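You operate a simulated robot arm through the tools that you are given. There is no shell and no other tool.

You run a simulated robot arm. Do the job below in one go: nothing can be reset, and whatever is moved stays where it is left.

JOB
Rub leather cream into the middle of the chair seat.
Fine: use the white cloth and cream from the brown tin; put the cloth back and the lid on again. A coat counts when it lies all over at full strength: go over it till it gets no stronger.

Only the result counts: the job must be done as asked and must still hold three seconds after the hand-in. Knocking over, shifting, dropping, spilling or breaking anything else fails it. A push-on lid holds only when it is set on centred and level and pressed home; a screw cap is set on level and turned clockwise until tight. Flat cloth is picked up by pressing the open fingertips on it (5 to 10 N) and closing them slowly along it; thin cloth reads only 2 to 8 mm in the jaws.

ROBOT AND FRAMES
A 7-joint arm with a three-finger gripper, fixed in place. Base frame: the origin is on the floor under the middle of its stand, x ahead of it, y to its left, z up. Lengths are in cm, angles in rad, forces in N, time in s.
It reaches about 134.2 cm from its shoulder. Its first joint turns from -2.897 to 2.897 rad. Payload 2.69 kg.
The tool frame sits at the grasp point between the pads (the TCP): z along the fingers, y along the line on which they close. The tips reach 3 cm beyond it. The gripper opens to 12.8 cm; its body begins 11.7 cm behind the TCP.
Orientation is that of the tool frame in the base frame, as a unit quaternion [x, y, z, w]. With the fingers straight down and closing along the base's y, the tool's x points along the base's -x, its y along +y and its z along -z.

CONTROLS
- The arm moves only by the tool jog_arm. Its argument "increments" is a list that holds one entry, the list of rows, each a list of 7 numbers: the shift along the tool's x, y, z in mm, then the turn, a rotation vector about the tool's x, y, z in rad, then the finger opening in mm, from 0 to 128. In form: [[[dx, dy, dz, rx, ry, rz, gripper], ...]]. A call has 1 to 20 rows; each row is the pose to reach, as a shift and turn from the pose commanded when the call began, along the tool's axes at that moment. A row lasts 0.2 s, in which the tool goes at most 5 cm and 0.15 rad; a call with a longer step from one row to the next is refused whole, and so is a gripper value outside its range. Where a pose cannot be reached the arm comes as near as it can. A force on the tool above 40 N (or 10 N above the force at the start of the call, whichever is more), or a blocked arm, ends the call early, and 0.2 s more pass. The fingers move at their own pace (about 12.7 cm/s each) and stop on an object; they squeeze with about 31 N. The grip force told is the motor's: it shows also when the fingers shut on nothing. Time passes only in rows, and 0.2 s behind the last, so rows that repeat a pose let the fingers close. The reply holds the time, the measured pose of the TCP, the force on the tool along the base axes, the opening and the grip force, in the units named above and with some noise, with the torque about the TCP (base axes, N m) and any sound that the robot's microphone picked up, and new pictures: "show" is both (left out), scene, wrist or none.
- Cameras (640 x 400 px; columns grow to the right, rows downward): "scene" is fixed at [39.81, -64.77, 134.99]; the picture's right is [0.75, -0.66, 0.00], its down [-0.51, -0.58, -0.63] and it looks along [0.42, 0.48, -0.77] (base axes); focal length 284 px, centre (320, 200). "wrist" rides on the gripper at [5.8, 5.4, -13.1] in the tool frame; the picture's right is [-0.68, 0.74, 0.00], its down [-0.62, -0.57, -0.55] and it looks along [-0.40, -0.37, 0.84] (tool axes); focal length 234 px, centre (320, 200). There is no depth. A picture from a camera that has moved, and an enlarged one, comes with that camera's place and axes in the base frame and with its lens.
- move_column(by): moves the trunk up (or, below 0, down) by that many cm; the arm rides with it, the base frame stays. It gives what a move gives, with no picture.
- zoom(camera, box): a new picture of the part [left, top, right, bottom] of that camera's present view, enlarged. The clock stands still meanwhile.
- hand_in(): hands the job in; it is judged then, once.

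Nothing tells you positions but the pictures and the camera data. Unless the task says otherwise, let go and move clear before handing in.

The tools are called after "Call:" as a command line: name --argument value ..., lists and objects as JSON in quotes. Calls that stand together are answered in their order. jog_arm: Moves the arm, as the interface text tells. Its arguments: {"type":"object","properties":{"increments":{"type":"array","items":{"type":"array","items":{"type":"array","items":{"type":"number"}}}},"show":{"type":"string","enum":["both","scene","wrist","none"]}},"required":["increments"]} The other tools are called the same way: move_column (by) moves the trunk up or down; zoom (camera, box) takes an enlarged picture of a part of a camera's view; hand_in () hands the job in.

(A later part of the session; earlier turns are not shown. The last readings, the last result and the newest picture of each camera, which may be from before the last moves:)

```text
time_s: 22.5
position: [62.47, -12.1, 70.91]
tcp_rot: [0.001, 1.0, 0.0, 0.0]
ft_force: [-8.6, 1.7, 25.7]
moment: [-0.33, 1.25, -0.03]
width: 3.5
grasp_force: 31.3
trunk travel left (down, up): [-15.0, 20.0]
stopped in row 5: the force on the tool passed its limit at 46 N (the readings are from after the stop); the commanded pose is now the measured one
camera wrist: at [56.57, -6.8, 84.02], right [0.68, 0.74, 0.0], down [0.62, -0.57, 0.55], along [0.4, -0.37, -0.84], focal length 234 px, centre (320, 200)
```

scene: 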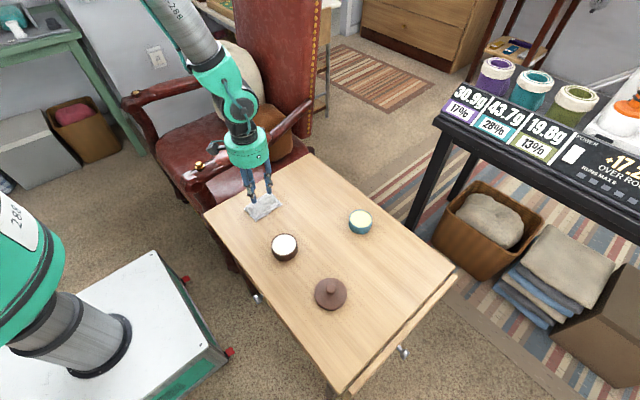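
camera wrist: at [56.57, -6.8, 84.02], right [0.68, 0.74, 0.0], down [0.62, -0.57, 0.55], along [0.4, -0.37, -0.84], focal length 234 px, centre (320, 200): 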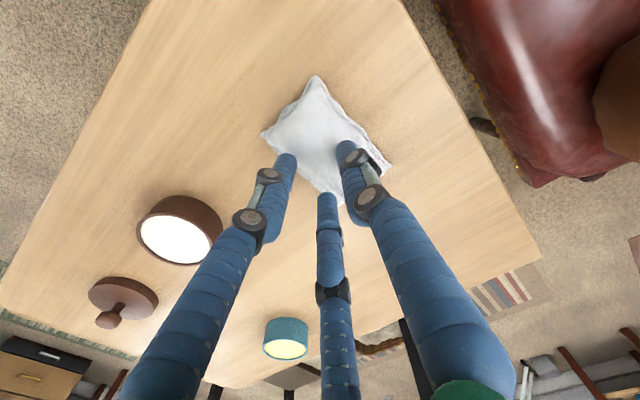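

Call:
zoom --camera "scene" --box '[235, 170, 295, 230]'

Call:
zoom --camera "wrist" --box '[250, 70, 400, 220]'

Call:
zoom --camera "scene" --box '[170, 80, 330, 240]'

```text
6.67 times, centred on (265, 200) of scene
camera zoom: at [39.81, -64.77, 134.99], right [0.75, -0.66, 0.0], down [-0.51, -0.58, -0.63], along [0.42, 0.48, -0.77], focal length 1894 px, centre (687, 200)
```

zoom: 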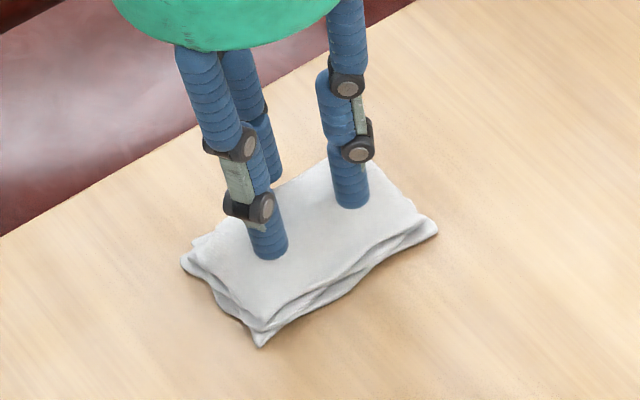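

```text
2.67 times, centred on (325, 145) of wrist
camera zoom: at [56.57, -6.8, 84.02], right [0.68, 0.74, 0.0], down [0.62, -0.57, 0.55], along [0.4, -0.37, -0.84], focal length 624 px, centre (307, 347)
```

zoom: 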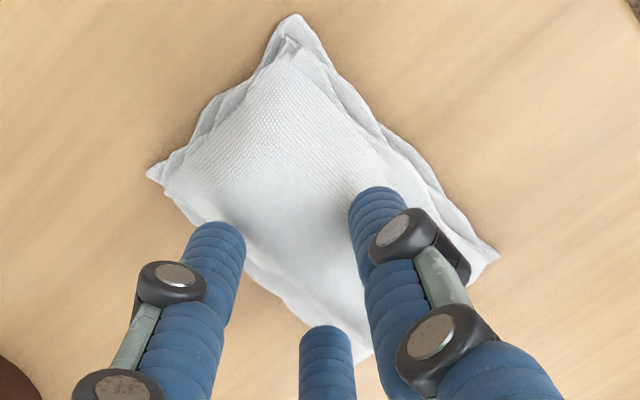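

```text
2.50 times, centred on (250, 160) of scene
camera zoom: at [39.81, -64.77, 134.99], right [0.75, -0.66, 0.0], down [-0.51, -0.58, -0.63], along [0.42, 0.48, -0.77], focal length 710 px, centre (495, 300)
```

zoom: 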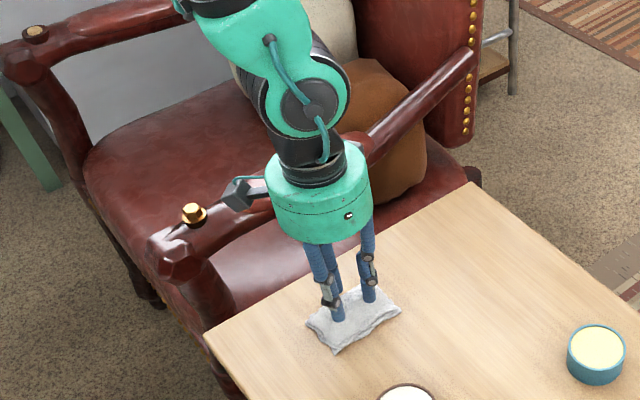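

Pressing gives a firm contact at about TCP z 71, mostly under one finger. I'll ease off to a light press, then close the fingers slowly along the cloth.

Call:
jog_arm --increments '[[[0, 0, -4, 0, 0, 0, 40], [0, 0, -5, 0, 0, 0, 45], [0, 0, -5, 0, 0, 0, 45]]]' --show "none"

Call:
jog_arm --increments '[[[-5, 0, 2, 0, 0, 0, 45], [-5, 0, 3, 0, 0, 0, 45], [-5, 0, 4, 0, 0, 0, 45], [-5, 0, 4.5, 0, 0, 0, 45]]]' --show "none"

```text
time_s: 23.3
position: [62.49, -12.22, 71.37]
tcp_rot: [0.0, 1.0, 0.0, 0.0]
ft_force: [-0.4, -1.1, 1.1]
moment: [-0.01, -0.02, 0.0]
width: 4.5
grasp_force: 0.2
trunk travel left (down, up): [-15.0, 20.0]
```

```text
time_s: 24.3
position: [63.06, -12.09, 70.76]
tcp_rot: [0.001, 1.0, 0.0, -0.001]
ft_force: [-0.1, -1.0, -0.8]
moment: [-0.01, -0.02, -0.03]
width: 4.51
grasp_force: 0.0
trunk travel left (down, up): [-15.0, 20.0]
```

Call:
jog_arm --increments '[[[0, 0, 1, 0, 0, 0, 45], [0, 0, 2, 0, 0, 0, 45], [0, 0, 2, 0, 0, 0, 45]]]' --show "none"

```text
time_s: 25.1
position: [63.13, -12.07, 70.63]
tcp_rot: [-0.001, 1.0, 0.0, -0.001]
ft_force: [-0.4, -0.2, -0.5]
moment: [0.03, 0.0, 0.01]
width: 4.48
grasp_force: 0.1
trunk travel left (down, up): [-15.0, 20.0]
```

Call:
jog_arm --increments '[[[0, 0, 1, 0, 0, 0, 45], [0, 0, 2, 0, 0, 0, 45], [0, 0, 3, 0, 0, 0, 45], [0, 0, 3, 0, 0, 0, 45]]]' --show "none"

```text
time_s: 26.1
position: [62.98, -12.07, 70.39]
tcp_rot: [0.0, 1.0, 0.0, -0.001]
ft_force: [-0.9, -1.1, -0.4]
moment: [0.0, 0.01, 0.02]
width: 4.51
grasp_force: 0.0
trunk travel left (down, up): [-15.0, 20.0]
```

Call:
jog_arm --increments '[[[0, 0, 1, 0, 0, 0, 45], [0, 0, 2, 0, 0, 0, 45], [0, 0, 3, 0, 0, 0, 45], [0, 0, 3, 0, 0, 0, 45]]]' --show "none"

Call:
jog_arm --increments '[[[0, 0, 1, 0, 0, 0, 45], [0, 0, 2, 0, 0, 0, 45], [0, 0, 3, 0, 0, 0, 45], [0, 0, 3, 0, 0, 0, 45]]]' --show "none"

```text
time_s: 27.1
position: [63.12, -12.05, 70.11]
tcp_rot: [0.001, 1.0, -0.001, -0.001]
ft_force: [0.1, 0.2, -0.7]
moment: [0.0, 0.04, -0.03]
width: 4.53
grasp_force: 0.0
trunk travel left (down, up): [-15.0, 20.0]
```

```text
time_s: 28.1
position: [62.93, -12.07, 69.72]
tcp_rot: [0.0, 1.0, 0.0, -0.001]
ft_force: [-0.4, 0.7, 0.8]
moment: [0.0, 0.0, 0.03]
width: 4.5
grasp_force: 0.1
trunk travel left (down, up): [-15.0, 20.0]
```

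Call:
jog_arm --increments '[[[0, 0, 0, 0, 0, 0, 45]]]'

Call:
zoom --camera "scene" --box '[235, 170, 295, 230]'

Call:
zoom --camera "wrist" --box '[250, 70, 400, 220]'

```text
time_s: 28.5
position: [62.99, -12.04, 69.78]
tcp_rot: [0.0, 1.0, 0.0, -0.001]
ft_force: [0.2, -0.3, -0.6]
moment: [0.03, 0.03, -0.01]
width: 4.52
grasp_force: 0.0
trunk travel left (down, up): [-15.0, 20.0]
camera wrist: at [57.11, -6.79, 82.84], right [0.68, 0.74, 0.0], down [0.62, -0.57, 0.55], along [0.4, -0.37, -0.84], focal length 234 px, centre (320, 200)
```

scene: 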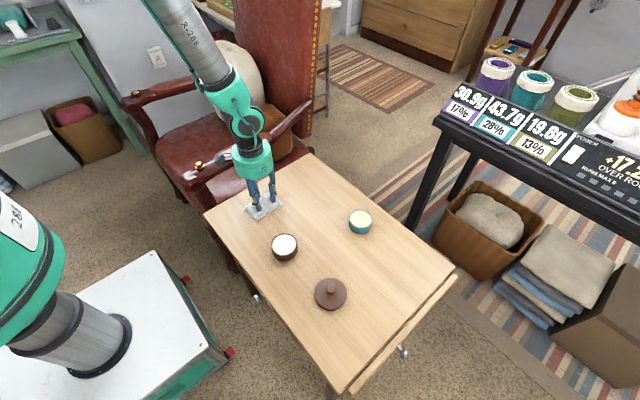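
wrist: 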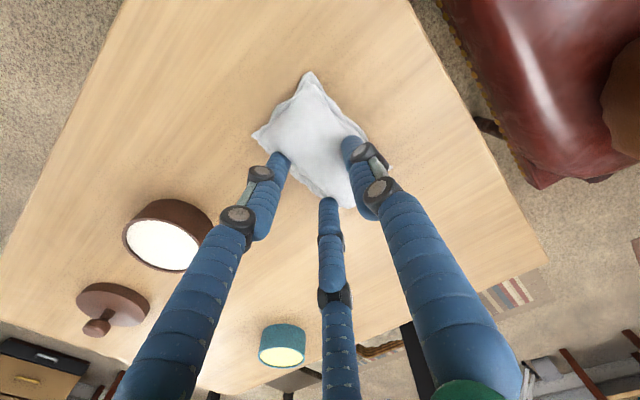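

```text
6.67 times, centred on (265, 200) of scene
camera zoom: at [39.81, -64.77, 134.99], right [0.75, -0.66, 0.0], down [-0.51, -0.58, -0.63], along [0.42, 0.48, -0.77], focal length 1894 px, centre (687, 200)
```

zoom: 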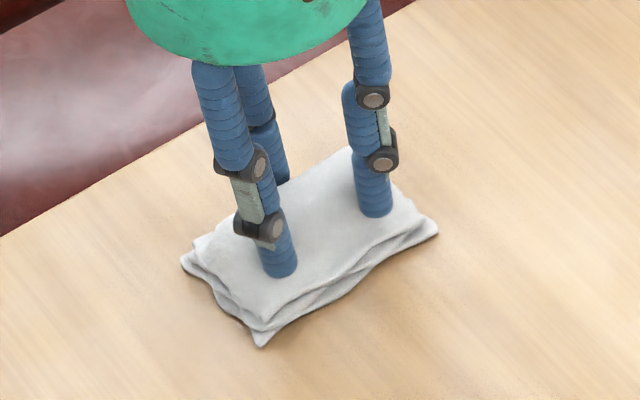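

```text
2.67 times, centred on (325, 145) of wrist
camera zoom: at [57.11, -6.79, 82.84], right [0.68, 0.74, 0.0], down [0.62, -0.57, 0.55], along [0.4, -0.37, -0.84], focal length 624 px, centre (307, 347)
```

zoom: 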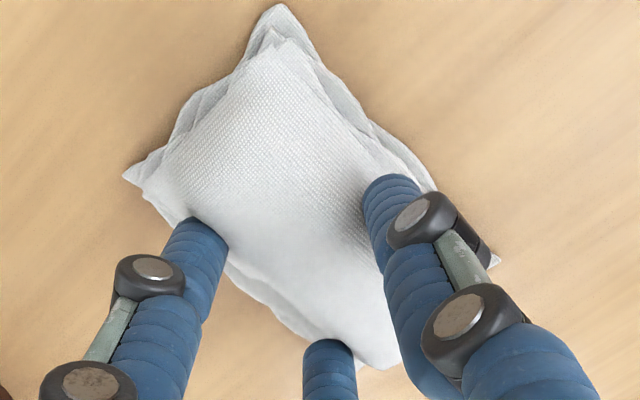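

No force yet at TCP z 69.8, with the tips just above the cloth. I'll continue down in 1 mm steps.

Call:
jog_arm --increments '[[[0, 0, 1, 0, 0, 0, 45], [0, 0, 2, 0, 0, 0, 45], [0, 0, 3, 0, 0, 0, 45], [0, 0, 3, 0, 0, 0, 45]]]' --show "none"

Call:
jog_arm --increments '[[[0, 0, 1, 0, 0, 0, 45], [0, 0, 2, 0, 0, 0, 45], [0, 0, 3, 0, 0, 0, 45], [0, 0, 3, 0, 0, 0, 45]]]' --show "none"

```text
time_s: 29.5
position: [63.07, -12.13, 69.39]
tcp_rot: [0.0, 1.0, 0.001, -0.001]
ft_force: [0.3, 0.2, 0.1]
moment: [0.01, 0.02, 0.03]
width: 4.5
grasp_force: 0.0
trunk travel left (down, up): [-15.0, 20.0]
```

```text
time_s: 30.5
position: [62.94, -12.06, 69.18]
tcp_rot: [0.0, 1.0, 0.0, -0.001]
ft_force: [0.4, -0.4, -0.1]
moment: [-0.01, 0.04, 0.02]
width: 4.51
grasp_force: 0.1
trunk travel left (down, up): [-15.0, 20.0]
```

Call:
jog_arm --increments '[[[0, 0, 1, 0, 0, 0, 45], [0, 0, 2, 0, 0, 0, 45], [0, 0, 3, 0, 0, 0, 45], [0, 0, 3, 0, 0, 0, 45]]]' --show "none"

Call:
jog_arm --increments '[[[0, 0, 1, 0, 0, 0, 45], [0, 0, 2, 0, 0, 0, 45], [0, 0, 3, 0, 0, 0, 45], [0, 0, 3, 0, 0, 0, 45]]]' --show "none"

```text
time_s: 31.5
position: [63.0, -12.22, 68.94]
tcp_rot: [0.0, 1.0, -0.001, 0.0]
ft_force: [-0.8, 0.2, 0.6]
moment: [-0.01, -0.02, -0.01]
width: 4.51
grasp_force: 0.1
trunk travel left (down, up): [-15.0, 20.0]
```

```text
time_s: 32.5
position: [63.13, -12.1, 68.57]
tcp_rot: [0.0, 1.0, 0.0, 0.0]
ft_force: [-0.1, 1.2, -0.3]
moment: [-0.01, 0.02, 0.01]
width: 4.5
grasp_force: 0.0
trunk travel left (down, up): [-15.0, 20.0]
```

Call:
jog_arm --increments '[[[0, 0, 0, 0, 0, 0, 45]]]'

Call:
zoom --camera "scene" --box '[235, 170, 295, 230]'

Call:
zoom --camera "wrist" --box '[230, 60, 410, 220]'

```text
time_s: 32.9
position: [63.01, -12.21, 68.52]
tcp_rot: [0.0, 1.0, 0.0, 0.0]
ft_force: [0.0, -1.4, -0.4]
moment: [-0.01, 0.01, 0.0]
width: 4.5
grasp_force: 0.0
trunk travel left (down, up): [-15.0, 20.0]
camera wrist: at [57.15, -6.82, 81.64], right [0.68, 0.74, 0.0], down [0.62, -0.57, 0.55], along [0.4, -0.37, -0.84], focal length 234 px, centre (320, 200)
```

scene: 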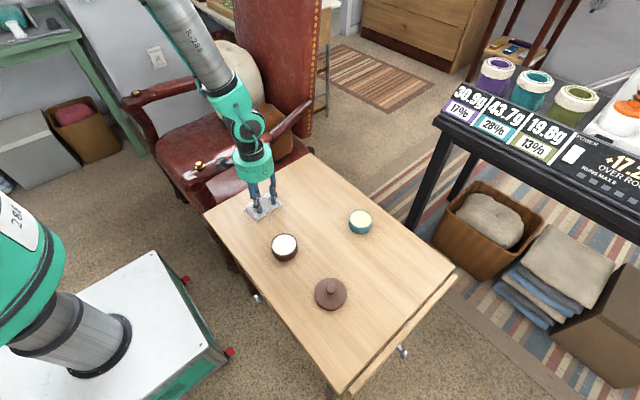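
wrist: 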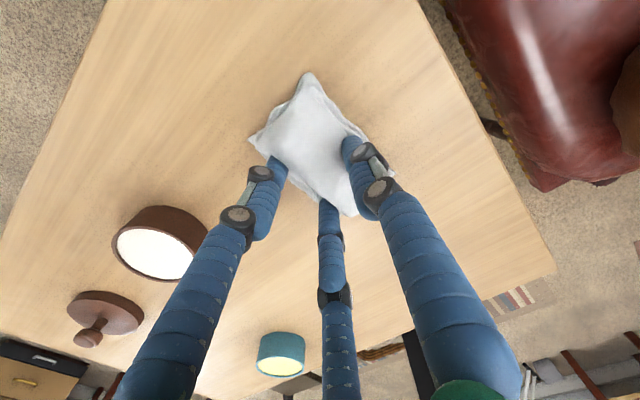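

```text
6.67 times, centred on (265, 200) of scene
camera zoom: at [39.81, -64.77, 134.99], right [0.75, -0.66, 0.0], down [-0.51, -0.58, -0.63], along [0.42, 0.48, -0.77], focal length 1894 px, centre (687, 200)
```

zoom: 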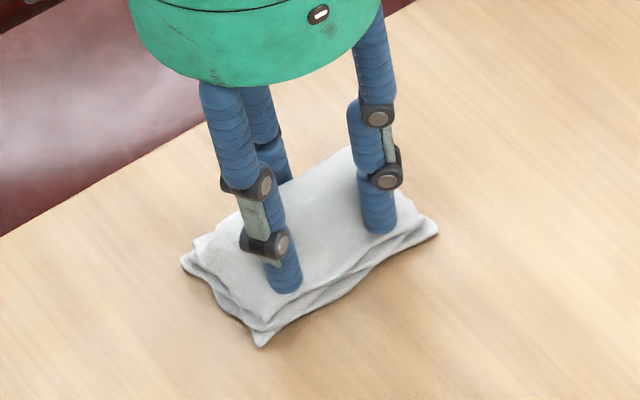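

```text
2.50 times, centred on (320, 140) of wrist
camera zoom: at [57.15, -6.82, 81.64], right [0.68, 0.74, 0.0], down [0.62, -0.57, 0.55], along [0.4, -0.37, -0.84], focal length 585 px, centre (320, 350)
```

zoom: 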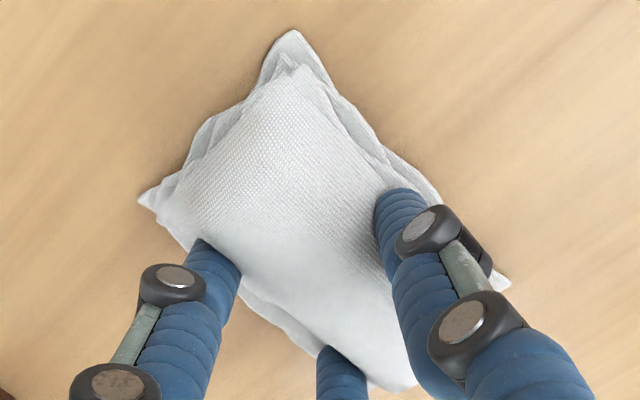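

Call:
jog_arm --increments '[[[0, 0, 1, 0, 0, 0, 45], [0, 0, 2, 0, 0, 0, 45], [0, 0, 3, 0, 0, 0, 45], [0, 0, 3, 0, 0, 0, 45]]]' --show "none"

Call:
jog_arm --increments '[[[0, 0, 1, 0, 0, 0, 45], [0, 0, 2, 0, 0, 0, 45], [0, 0, 2, 0, 0, 0, 45]]]' --show "none"

```text
time_s: 33.9
position: [62.98, -12.14, 68.45]
tcp_rot: [0.001, 1.0, 0.001, 0.0]
ft_force: [-4.0, 1.8, 15.0]
moment: [0.04, 0.19, 0.02]
width: 4.51
grasp_force: 0.0
trunk travel left (down, up): [-15.0, 20.0]
```

```text
time_s: 34.6
position: [63.08, -12.17, 68.41]
tcp_rot: [0.0, 1.0, 0.0, 0.0]
ft_force: [-10.1, 2.0, 25.3]
moment: [0.18, 0.45, 0.06]
width: 4.52
grasp_force: 0.4
trunk travel left (down, up): [-15.0, 20.0]
stopped in row 3: the force on the tool passed its limit at 41 N (the readings are from after the stop); the commanded pose is now the measured one
```

The fingers now press the cloth evenly at TCP z 68.4. I'll reduce the pressing force to 5–10 N before closing.

Call:
jog_arm --increments '[[[0, 0, -1, 0, 0, 0, 45], [0, 0, -1, 0, 0, 0, 45]]]' --show "none"

```text
time_s: 35.2
position: [63.16, -12.14, 68.49]
tcp_rot: [-0.001, 1.0, 0.0, 0.001]
ft_force: [-5.9, -2.5, 18.4]
moment: [-0.05, 0.28, 0.03]
width: 4.53
grasp_force: 0.5
trunk travel left (down, up): [-15.0, 20.0]
```

Call:
jog_arm --increments '[[[0, 0, -1, 0, 0, 0, 45], [0, 0, -1, 0, 0, 0, 45]]]' --show "none"

```text
time_s: 35.8
position: [63.22, -12.15, 68.33]
tcp_rot: [0.0, 1.0, 0.001, 0.0]
ft_force: [0.0, 0.4, 3.4]
moment: [0.04, -0.02, 0.0]
width: 4.51
grasp_force: 0.2
trunk travel left (down, up): [-15.0, 20.0]
```

Call:
jog_arm --increments '[[[0, 0, 0.4, 0, 0, 0, 45], [0, 0, 0.4, 0, 0, 0, 43], [0, 0, 0.4, 0, 0, 0, 40], [0, 0, 0.4, 0, 0, 0, 37], [0, 0, 0.4, 0, 0, 0, 34]]]' --show "wrist"

Call:
zoom --camera "scene" --box '[235, 170, 295, 230]'

```text
time_s: 37.0
position: [63.19, -12.1, 68.51]
tcp_rot: [0.0, 1.0, 0.001, 0.0]
ft_force: [-1.9, 1.1, 7.5]
moment: [0.17, 0.06, 0.23]
width: 3.56
grasp_force: 30.8
trunk travel left (down, up): [-15.0, 20.0]
camera wrist: at [57.2, -6.83, 81.43], right [0.68, 0.74, 0.0], down [0.62, -0.57, 0.55], along [0.4, -0.37, -0.84], focal length 234 px, centre (320, 200)
```

wrist: 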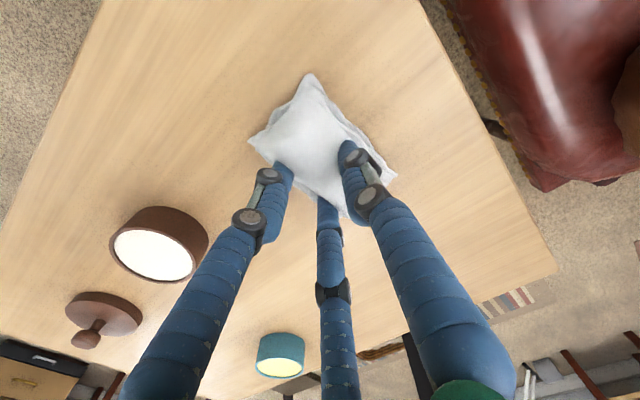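

```text
6.67 times, centred on (265, 200) of scene
camera zoom: at [39.81, -64.77, 134.99], right [0.75, -0.66, 0.0], down [-0.51, -0.58, -0.63], along [0.42, 0.48, -0.77], focal length 1894 px, centre (687, 200)
```

zoom: 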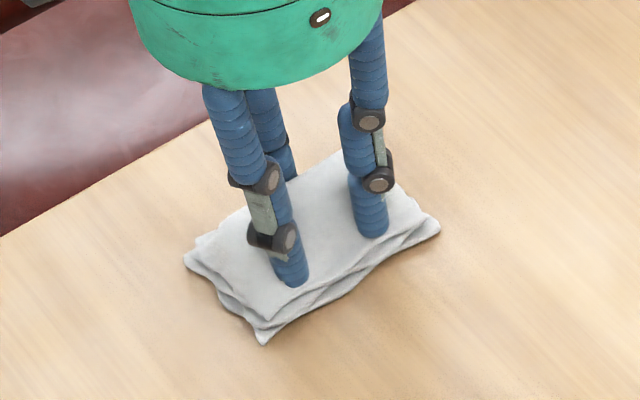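

Pressing at 7.5 N and closing. I'll keep closing slowly.

Call:
jog_arm --increments '[[[0, 0, 0, 0, 0, 0, 31], [0, 0, 0, 0, 0, 0, 28], [0, 0, 0, 0, 0, 0, 25], [0, 0, 0, 0, 0, 0, 22], [0, 0, 0, 0, 0, 0, 19]]]' --show "none"

```text
time_s: 38.2
position: [63.13, -12.06, 68.33]
tcp_rot: [0.0, 1.0, 0.0, 0.0]
ft_force: [-1.3, 0.8, 6.7]
moment: [0.09, 0.03, 0.28]
width: 3.52
grasp_force: 31.3
trunk travel left (down, up): [-15.0, 20.0]
```

The jaws have stalled at 3.5 cm with full grip. I'll look closely, then test with a small lift to see whether the cloth is held.

Call:
zoom --camera "scene" --box '[240, 175, 290, 225]'

Call:
jog_arm --increments '[[[0, 0, -2, 0, 0, 0, 15], [0, 0, -5, 0, 0, 0, 15], [0, 0, -10, 0, 0, 0, 15], [0, 0, -10, 0, 0, 0, 15]]]' --show "wrist"

Call:
zoom --camera "scene" --box '[240, 170, 290, 220]'

Call:
zoom --camera "wrist" --box '[240, 60, 400, 220]'

```text
8.00 times, centred on (265, 200) of scene
camera zoom: at [39.81, -64.77, 134.99], right [0.75, -0.66, 0.0], down [-0.51, -0.58, -0.63], along [0.42, 0.48, -0.77], focal length 2273 px, centre (760, 200)
```

zoom: 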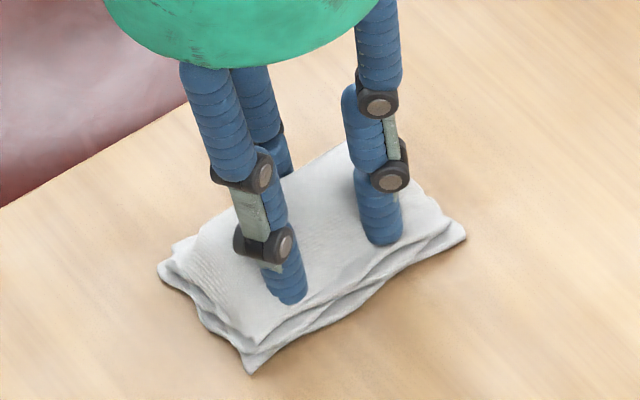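

```text
time_s: 39.2
position: [63.14, -12.2, 69.36]
tcp_rot: [0.0, 1.0, 0.0, -0.001]
ft_force: [-0.6, 0.2, -0.2]
moment: [-0.01, 0.01, 0.0]
width: 3.47
grasp_force: 30.8
trunk travel left (down, up): [-15.0, 20.0]
camera wrist: at [57.18, -6.85, 82.41], right [0.68, 0.74, 0.0], down [0.62, -0.57, 0.55], along [0.4, -0.37, -0.84], focal length 234 px, centre (320, 200)
```

wrist: 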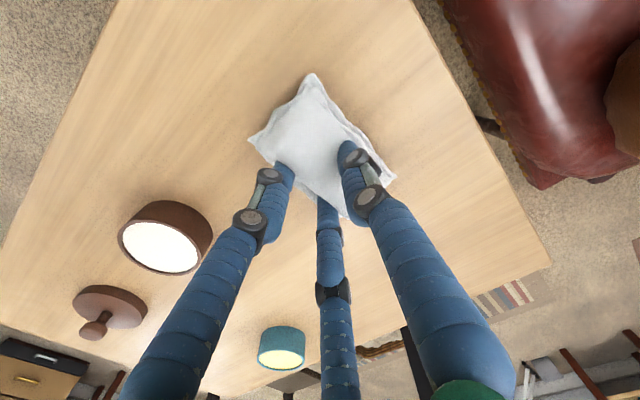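

```text
8.00 times, centred on (265, 195) of scene
camera zoom: at [39.81, -64.77, 134.99], right [0.75, -0.66, 0.0], down [-0.51, -0.58, -0.63], along [0.42, 0.48, -0.77], focal length 2273 px, centre (760, 240)
```

zoom: 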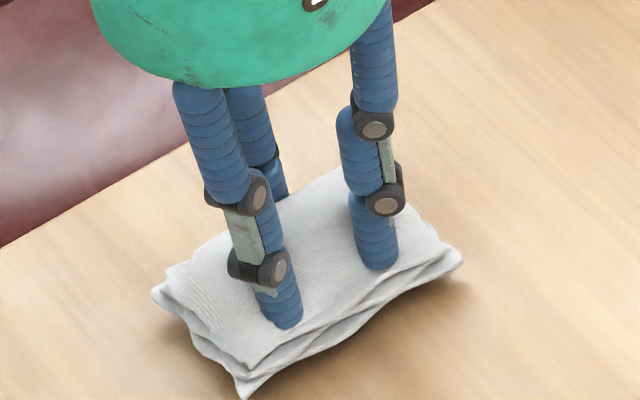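

```text
2.50 times, centred on (320, 140) of wrist
camera zoom: at [57.18, -6.85, 82.41], right [0.68, 0.74, 0.0], down [0.62, -0.57, 0.55], along [0.4, -0.37, -0.84], focal length 585 px, centre (320, 350)
```

zoom: 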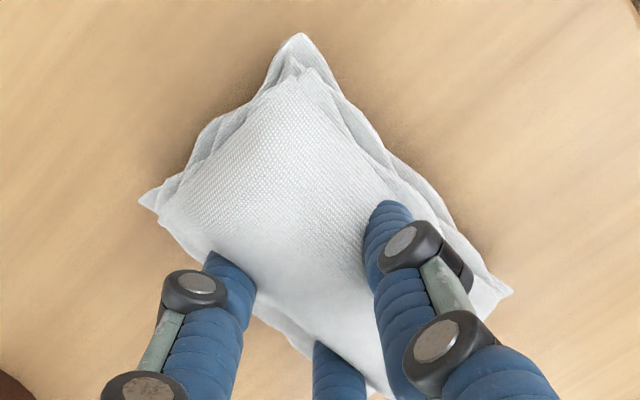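

The cloth is held: it rose with the fingers, leaving a shadow beneath it. Its home pose is TCP (63.15, -12.15, 68.4). I'll lift it clear and look at the tin's cream level.

Call:
jog_arm --increments '[[[0, 0, -20, 0, 0, 0, 15], [0, 0, -50, 0, 0, 0, 15], [0, 0, -90, 0, 0, 0, 15], [0, 0, -130, 0, 0, 0, 15], [0, 0, -150, 0, 0, 0, 15], [0, 0, -150, 0, 0, 0, 15]]]'

Call:
zoom --camera "scene" --box '[260, 220, 310, 270]'

Call:
zoom --camera "scene" --box '[200, 110, 310, 210]'

Call:
zoom --camera "wrist" --box '[160, 60, 400, 260]'

```text
time_s: 40.6
position: [63.2, -12.12, 84.46]
tcp_rot: [0.0, 1.0, 0.0, 0.0]
ft_force: [0.4, 0.4, -0.3]
moment: [0.0, -0.04, 0.0]
width: 3.5
grasp_force: 31.1
trunk travel left (down, up): [-15.0, 20.0]
camera wrist: at [57.21, -6.86, 97.43], right [0.68, 0.74, 0.0], down [0.62, -0.57, 0.55], along [0.4, -0.37, -0.84], focal length 234 px, centre (320, 200)
```

scene: 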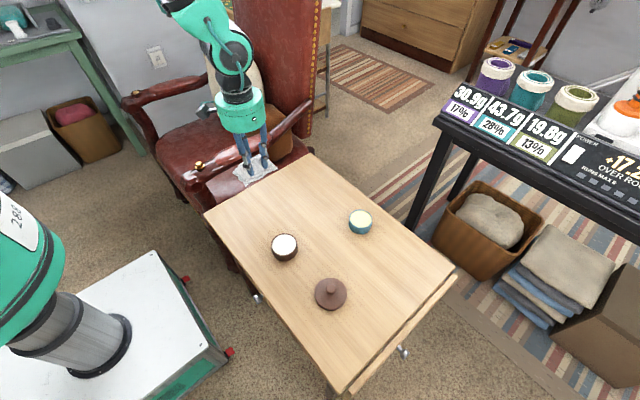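
wrist: 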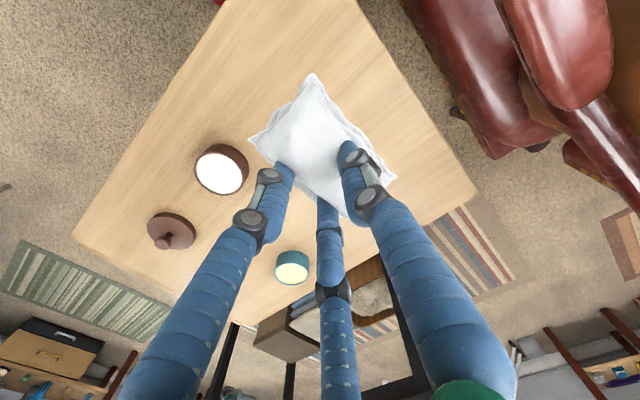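

```text
8.00 times, centred on (285, 245) of scene
camera zoom: at [39.81, -64.77, 134.99], right [0.75, -0.66, 0.0], down [-0.51, -0.58, -0.63], along [0.42, 0.48, -0.77], focal length 2273 px, centre (600, -160)
```

zoom: 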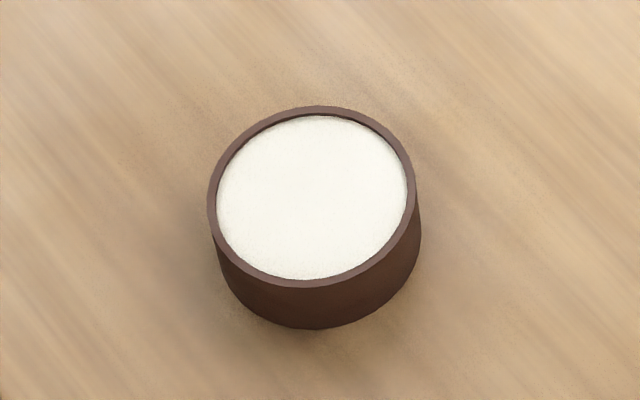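

```text
4.00 times, centred on (255, 160) of scene
camera zoom: at [39.81, -64.77, 134.99], right [0.75, -0.66, 0.0], down [-0.51, -0.58, -0.63], along [0.42, 0.48, -0.77], focal length 1136 px, centre (580, 360)
```

zoom: 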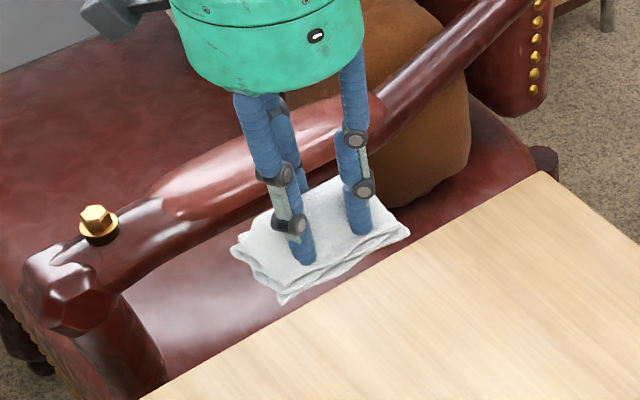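

```text
2.00 times, centred on (280, 160) of wrist
camera zoom: at [57.21, -6.86, 97.43], right [0.68, 0.74, 0.0], down [0.62, -0.57, 0.55], along [0.4, -0.37, -0.84], focal length 468 px, centre (400, 280)
```

zoom: 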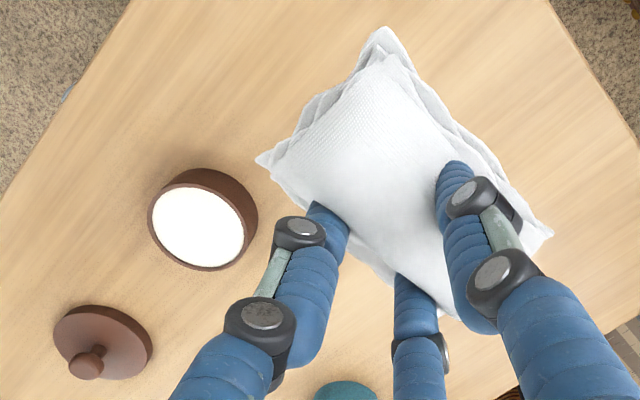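

The cream surface is 2–3 mm below the tin's rim (rim near z 67.3). The cloth's middle sits slightly off the TCP, so I'll centre the cloth over the tin and lower it.

Call:
jog_arm --increments '[[[10, -43, 0, 0, 0, 0, 15], [20, -86, 0, 0, 0, 0, 15], [30, -130, 0, 0, 0, 0, 15], [38, -172, 10, 0, 0, 0, 15], [38, -172, 50, 0, 0, 0, 15], [38, -172, 80, 0, 0, 0, 15], [38, -172, 105, 0, 0, 0, 15], [38, -172, 115, 0, 0, 0, 15], [38, -172, 115, 0, 0, 0, 15]]]'

Call:
zoom --camera "scene" --box '[245, 200, 325, 280]'

Call:
zoom --camera "wrist" --box '[220, 50, 420, 230]'

```text
time_s: 42.6
position: [59.26, -29.33, 72.82]
tcp_rot: [0.0, 1.0, 0.0, 0.0]
ft_force: [-0.2, 0.3, 0.1]
moment: [0.01, 0.05, -0.01]
width: 3.5
grasp_force: 31.1
trunk travel left (down, up): [-15.0, 20.0]
camera wrist: at [53.45, -24.06, 85.87], right [0.68, 0.74, 0.0], down [0.62, -0.57, 0.55], along [0.4, -0.37, -0.84], focal length 234 px, centre (320, 200)
```

scene: 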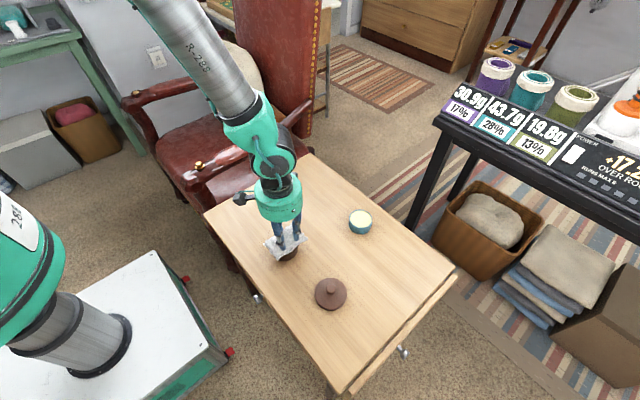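
wrist: 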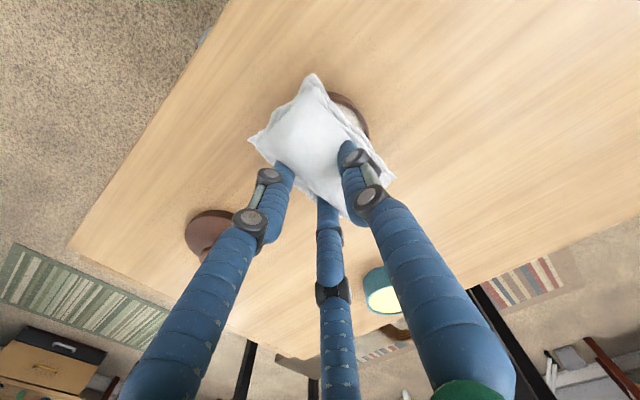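

```text
5.00 times, centred on (285, 240) of scene
camera zoom: at [39.81, -64.77, 134.99], right [0.75, -0.66, 0.0], down [-0.51, -0.58, -0.63], along [0.42, 0.48, -0.77], focal length 1420 px, centre (495, 0)
```

zoom: 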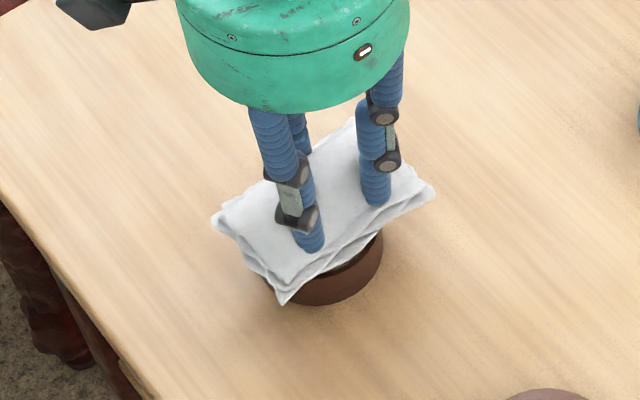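

```text
2.22 times, centred on (320, 140) of wrist
camera zoom: at [53.45, -24.06, 85.87], right [0.68, 0.74, 0.0], down [0.62, -0.57, 0.55], along [0.4, -0.37, -0.84], focal length 520 px, centre (320, 333)
```

zoom: 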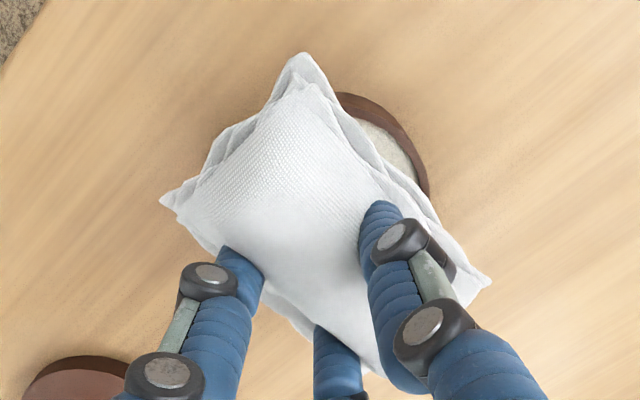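

The cloth sits slightly toward -y of the tin, so I'll shift +0.6 cm in y and lower gently until it meets the cream.

Call:
jog_arm --increments '[[[0, 6, 0, 0, 0, 0, 15], [0, 6, 4, 0, 0, 0, 15], [0, 6, 7, 0, 0, 0, 15], [0, 6, 9, 0, 0, 0, 15], [0, 6, 9, 0, 0, 0, 15]]]' --show "none"

Call:
jog_arm --increments '[[[0, 0, 1, 0, 0, 0, 15], [0, 0, 2, 0, 0, 0, 15], [0, 0, 3, 0, 0, 0, 15], [0, 0, 3, 0, 0, 0, 15]]]' --show "none"

```text
time_s: 43.8
position: [59.26, -28.74, 71.86]
tcp_rot: [0.001, 1.0, 0.0, 0.0]
ft_force: [0.3, -0.7, -0.4]
moment: [0.0, -0.01, -0.02]
width: 3.47
grasp_force: 31.2
trunk travel left (down, up): [-15.0, 20.0]
```

```text
time_s: 44.8
position: [59.33, -28.72, 71.66]
tcp_rot: [0.0, 1.0, -0.001, 0.0]
ft_force: [-0.4, 0.3, -0.1]
moment: [-0.01, 0.04, -0.01]
width: 3.47
grasp_force: 30.5
trunk travel left (down, up): [-15.0, 20.0]
```

Call:
jog_arm --increments '[[[0, 0, 1, 0, 0, 0, 15], [0, 0, 2, 0, 0, 0, 15], [0, 0, 3, 0, 0, 0, 15], [0, 0, 3, 0, 0, 0, 15]]]' --show "none"

Call:
jog_arm --increments '[[[0, 0, 1, 0, 0, 0, 15], [0, 0, 2, 0, 0, 0, 15], [0, 0, 2, 0, 0, 0, 15]]]' --show "none"

```text
time_s: 45.8
position: [59.37, -28.74, 71.26]
tcp_rot: [0.001, 1.0, 0.0, 0.0]
ft_force: [-1.3, -0.6, 7.7]
moment: [0.05, 0.11, 0.0]
width: 3.48
grasp_force: 30.5
trunk travel left (down, up): [-15.0, 20.0]
```

```text
time_s: 46.6
position: [59.4, -28.8, 71.39]
tcp_rot: [0.0, 1.0, -0.001, 0.002]
ft_force: [-4.6, 4.1, 36.7]
moment: [0.39, 0.52, 0.01]
width: 3.48
grasp_force: 31.4
trunk travel left (down, up): [-15.0, 20.0]
```

Firm contact at TCP z about 71.3, centred on the tin. I'll ease to a light press, hold briefly, then lift and see whether the cream was touched.

Call:
jog_arm --increments '[[[0, 0, -1.7, 0, 0, 0, 15], [0, 0, -1.7, 0, 0, 0, 15], [0, 0, -1.7, 0, 0, 0, 15]]]'

Call:
zoom --camera "scene" --box '[245, 200, 325, 280]'

Call:
zoom --camera "wrist" --box '[220, 50, 420, 230]'

```text
time_s: 47.4
position: [59.4, -28.78, 71.2]
tcp_rot: [0.001, 1.0, 0.0, 0.0]
ft_force: [3.8, -2.6, 17.9]
moment: [0.05, -0.07, 0.0]
width: 3.48
grasp_force: 30.9
trunk travel left (down, up): [-15.0, 20.0]
camera wrist: at [53.44, -23.44, 84.38], right [0.68, 0.74, 0.0], down [0.61, -0.57, 0.55], along [0.4, -0.37, -0.84], focal length 234 px, centre (320, 200)
```

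scene: 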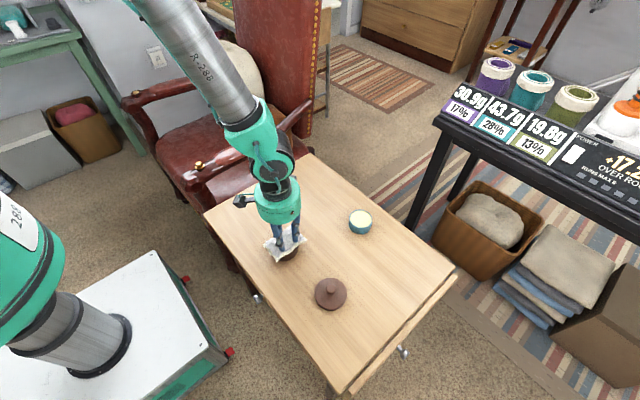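
wrist: 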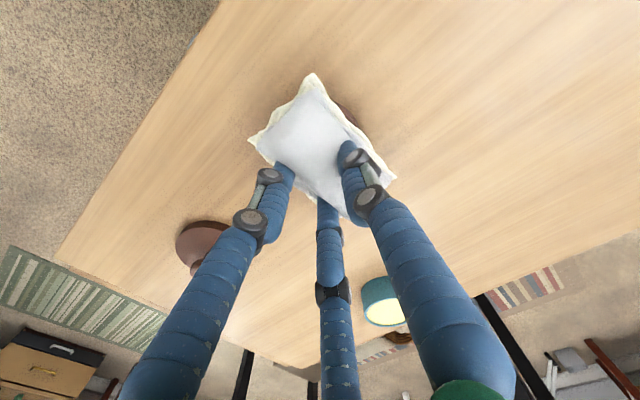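

```text
5.00 times, centred on (285, 240) of scene
camera zoom: at [39.81, -64.77, 134.99], right [0.75, -0.66, 0.0], down [-0.51, -0.58, -0.63], along [0.42, 0.48, -0.77], focal length 1420 px, centre (495, 0)
```

zoom: 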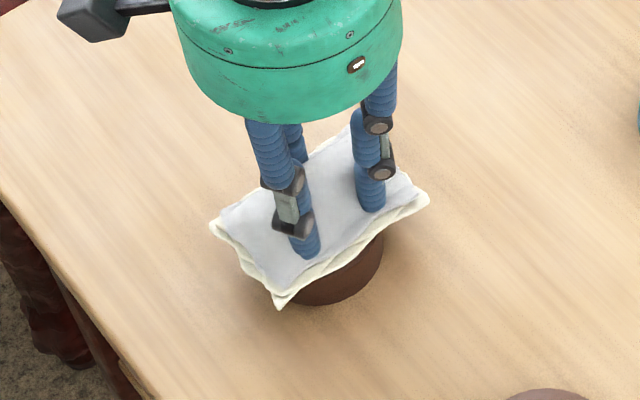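

```text
2.22 times, centred on (320, 140) of wrist
camera zoom: at [53.44, -23.44, 84.38], right [0.68, 0.74, 0.0], down [0.61, -0.57, 0.55], along [0.4, -0.37, -0.84], focal length 520 px, centre (320, 333)
```

zoom: 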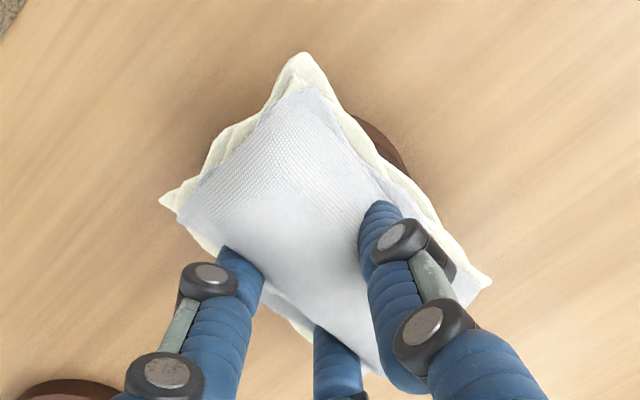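

The lower folds of the cloth have turned creamy, so it has taken up cream. I'll lift straight off the tin and then view the chair seat.

Call:
jog_arm --increments '[[[0, 0, -3, 0, 0, 0, 15], [0, 0, -10, 0, 0, 0, 15], [0, 0, -30, 0, 0, 0, 15], [0, 0, -70, 0, 0, 0, 15], [0, 0, -110, 0, 0, 0, 15], [0, 0, -150, 0, 0, 0, 15], [0, 0, -190, 0, 0, 0, 15], [0, 0, -230, 0, 0, 0, 15], [0, 0, -230, 0, 0, 0, 15]]]'

Call:
zoom --camera "scene" --box '[255, 215, 315, 275]'

Call:
zoom --camera "scene" --box '[100, 60, 320, 220]'

```text
time_s: 49.4
position: [59.12, -28.47, 94.31]
tcp_rot: [0.0, 1.0, 0.001, 0.001]
ft_force: [0.6, 0.3, 0.0]
moment: [-0.02, -0.03, 0.0]
width: 3.48
grasp_force: 31.6
trunk travel left (down, up): [-15.0, 20.0]
camera wrist: at [53.32, -23.24, 107.43], right [0.68, 0.74, 0.0], down [0.62, -0.57, 0.55], along [0.4, -0.37, -0.84], focal length 234 px, centre (320, 200)
```

scene: 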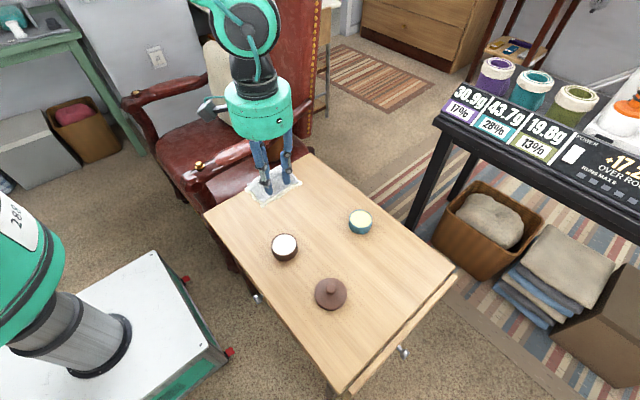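
wrist: 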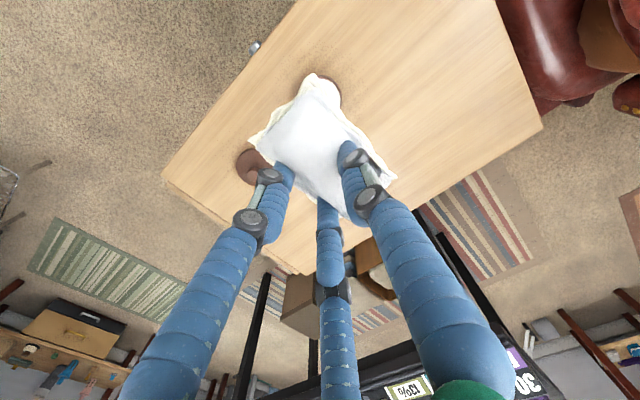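

```text
6.67 times, centred on (285, 245) of scene
camera zoom: at [39.81, -64.77, 134.99], right [0.75, -0.66, 0.0], down [-0.51, -0.58, -0.63], along [0.42, 0.48, -0.77], focal length 1894 px, centre (553, -100)
```

zoom: 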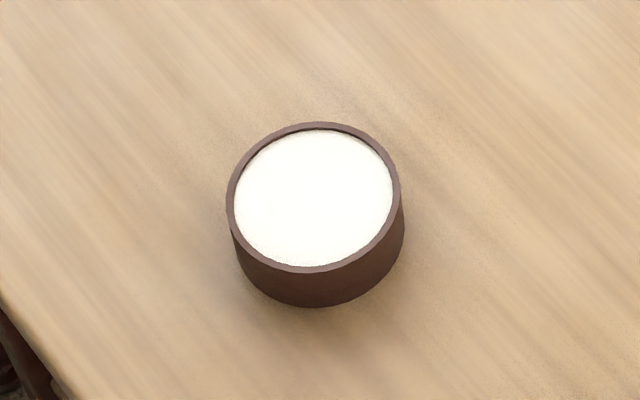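

```text
2.50 times, centred on (210, 140) of scene
camera zoom: at [39.81, -64.77, 134.99], right [0.75, -0.66, 0.0], down [-0.51, -0.58, -0.63], along [0.42, 0.48, -0.77], focal length 710 px, centre (595, 350)
```

zoom: 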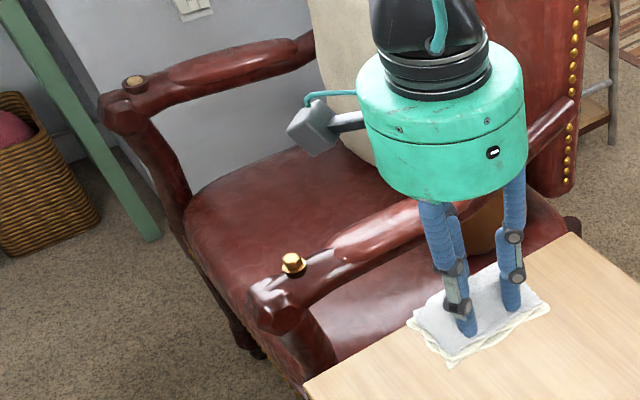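

The tin hasn't moved. I'll carry the cloth high over to the seat, well clear of the armrest, and look down.

Call:
jog_arm --increments '[[[0, 45, 0, 0, 0, 0, 15], [0, 90, 0, 0, 0, 0, 15], [0, 135, 0, 0, 0, 0, 15], [0, 180, 0, 0, 0, 0, 15], [-5, 225, 0, 0, 0, 0, 15], [-10, 270, 0, 0, 0, 0, 15], [-15, 315, 0, 0, 0, 0, 15], [-20, 360, 0, 0, 0, 0, 15], [-25, 405, 0, 0, 0, 0, 15], [-30, 450, 0, 0, 0, 0, 15], [-40, 495, 0, 0, 0, 0, 15], [-50, 540, 0, 0, 0, 0, 15], [-60, 580, 0, 0, 0, 0, 15], [-60, 580, 0, 0, 0, 0, 15]]]'

Call:
zoom --camera "scene" --box '[100, 60, 320, 220]'

```text
time_s: 52.4
position: [65.44, 29.39, 94.39]
tcp_rot: [-0.001, 1.0, 0.0, 0.0]
ft_force: [0.3, 0.1, -1.3]
moment: [-0.05, 0.03, -0.02]
width: 3.47
grasp_force: 30.7
trunk travel left (down, up): [-15.0, 20.0]
camera wrist: at [59.55, 34.67, 107.41], right [0.68, 0.74, 0.0], down [0.62, -0.57, 0.55], along [0.4, -0.37, -0.84], focal length 234 px, centre (320, 200)
```

scene: 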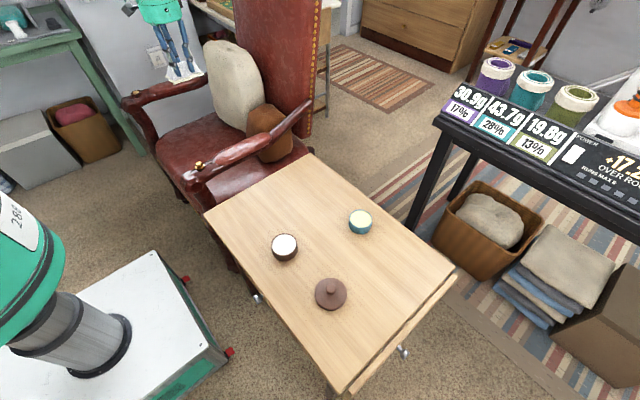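
wrist: 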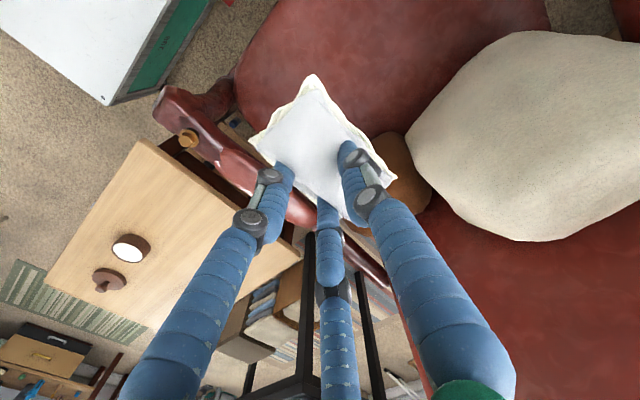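

```text
2.50 times, centred on (210, 140) of scene
camera zoom: at [39.81, -64.77, 134.99], right [0.75, -0.66, 0.0], down [-0.51, -0.58, -0.63], along [0.42, 0.48, -0.77], focal length 710 px, centre (595, 350)
```

zoom: 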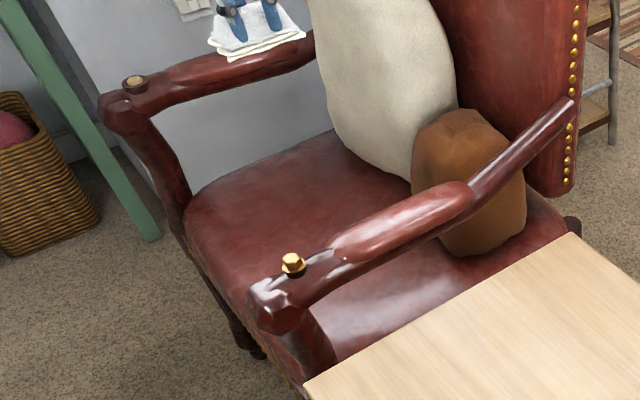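

The gold finial on the near armrest is at about (54.4, 11.6, 71.5), and the far armrest is near y 70. That puts the chair's middle line at y ≈ 41. I'll move back and across for a better view of the seat.

Call:
jog_arm --increments '[[[20, 35, -10, 0, 0, 0, 15], [40, 70, -20, 0, 0, 0, 15], [60, 105, -30, 0, 0, 0, 15], [80, 140, -40, 0, 0, 0, 15], [100, 170, -50, 0, 0, 0, 15], [110, 190, -60, 0, 0, 0, 15], [110, 190, -60, 0, 0, 0, 15]]]'

Call:
zoom --camera "wrist" --box '[100, 0, 640, 340]'

```text
time_s: 54.0
position: [54.38, 48.26, 100.27]
tcp_rot: [0.0, 1.0, 0.0, 0.0]
ft_force: [-0.5, 0.3, -0.1]
moment: [-0.01, -0.03, 0.01]
width: 3.46
grasp_force: 31.1
trunk travel left (down, up): [-15.0, 20.0]
camera wrist: at [48.41, 53.58, 113.36], right [0.68, 0.74, 0.0], down [0.62, -0.57, 0.55], along [0.4, -0.37, -0.84], focal length 234 px, centre (320, 200)
```

scene: 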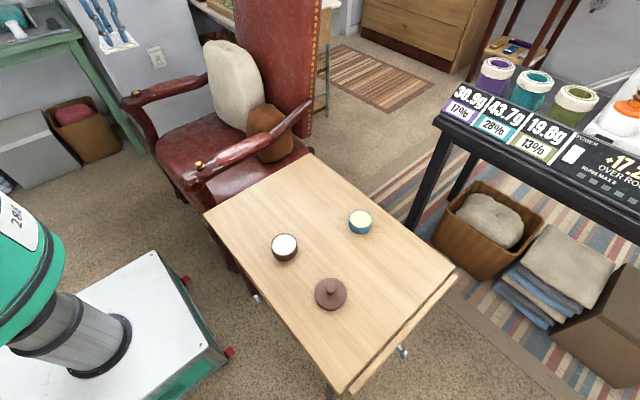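
wrist: 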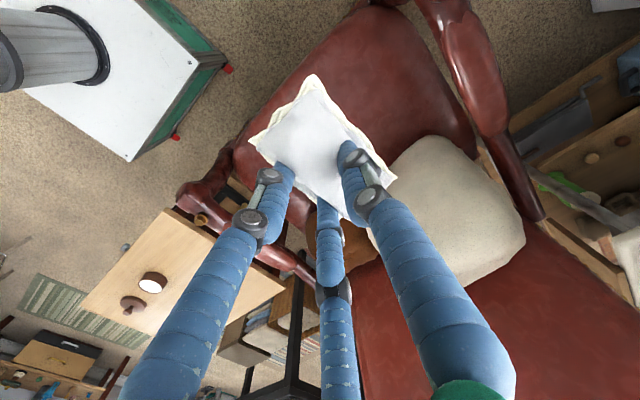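

```text
1.18 times, centred on (370, 170) of wrist
camera zoom: at [48.41, 53.58, 113.36], right [0.68, 0.74, 0.0], down [0.62, -0.57, 0.55], along [0.4, -0.37, -0.84], focal length 276 px, centre (261, 235)
```

zoom: 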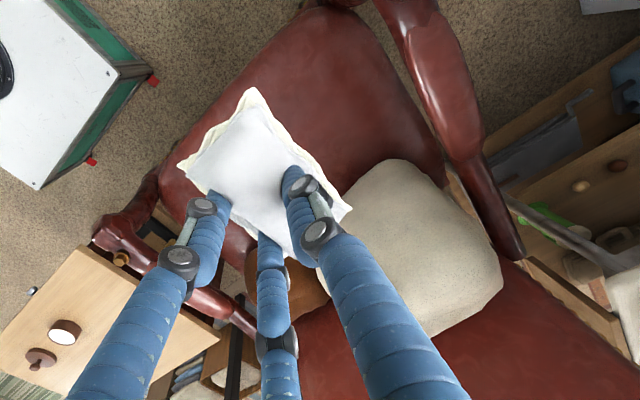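

The seat's front edge is near x 50, the cushions begin near x 85, and the seat surface is near z 45. I'll zoom on the seat for any marked or dull patch.

Call:
zoom --camera "scene" --box '[150, 95, 290, 205]'

Call:
zoom --camera "wrist" --box '[220, 0, 500, 180]'

```text
3.64 times, centred on (220, 150) of scene
camera zoom: at [39.81, -64.77, 134.99], right [0.75, -0.66, 0.0], down [-0.51, -0.58, -0.63], along [0.42, 0.48, -0.77], focal length 1033 px, centre (684, 382)
```

zoom: 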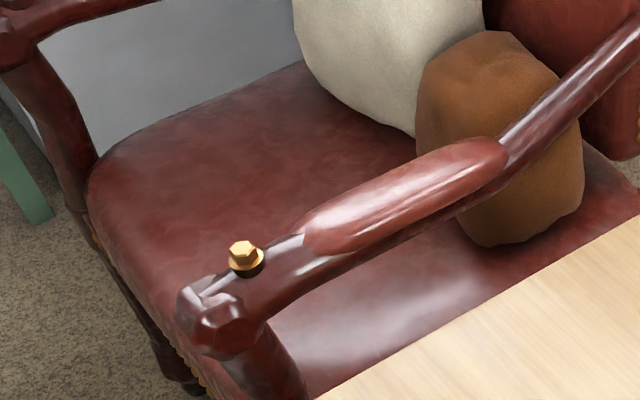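

```text
2.22 times, centred on (360, 90) of wrist
camera zoom: at [48.41, 53.58, 113.36], right [0.68, 0.74, 0.0], down [0.62, -0.57, 0.55], along [0.4, -0.37, -0.84], focal length 520 px, centre (231, 444)
```

zoom: 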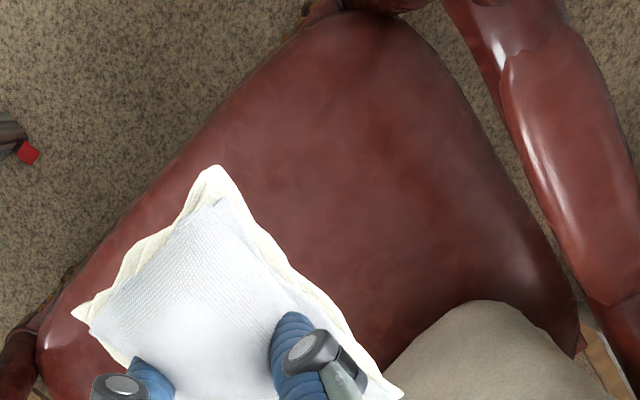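

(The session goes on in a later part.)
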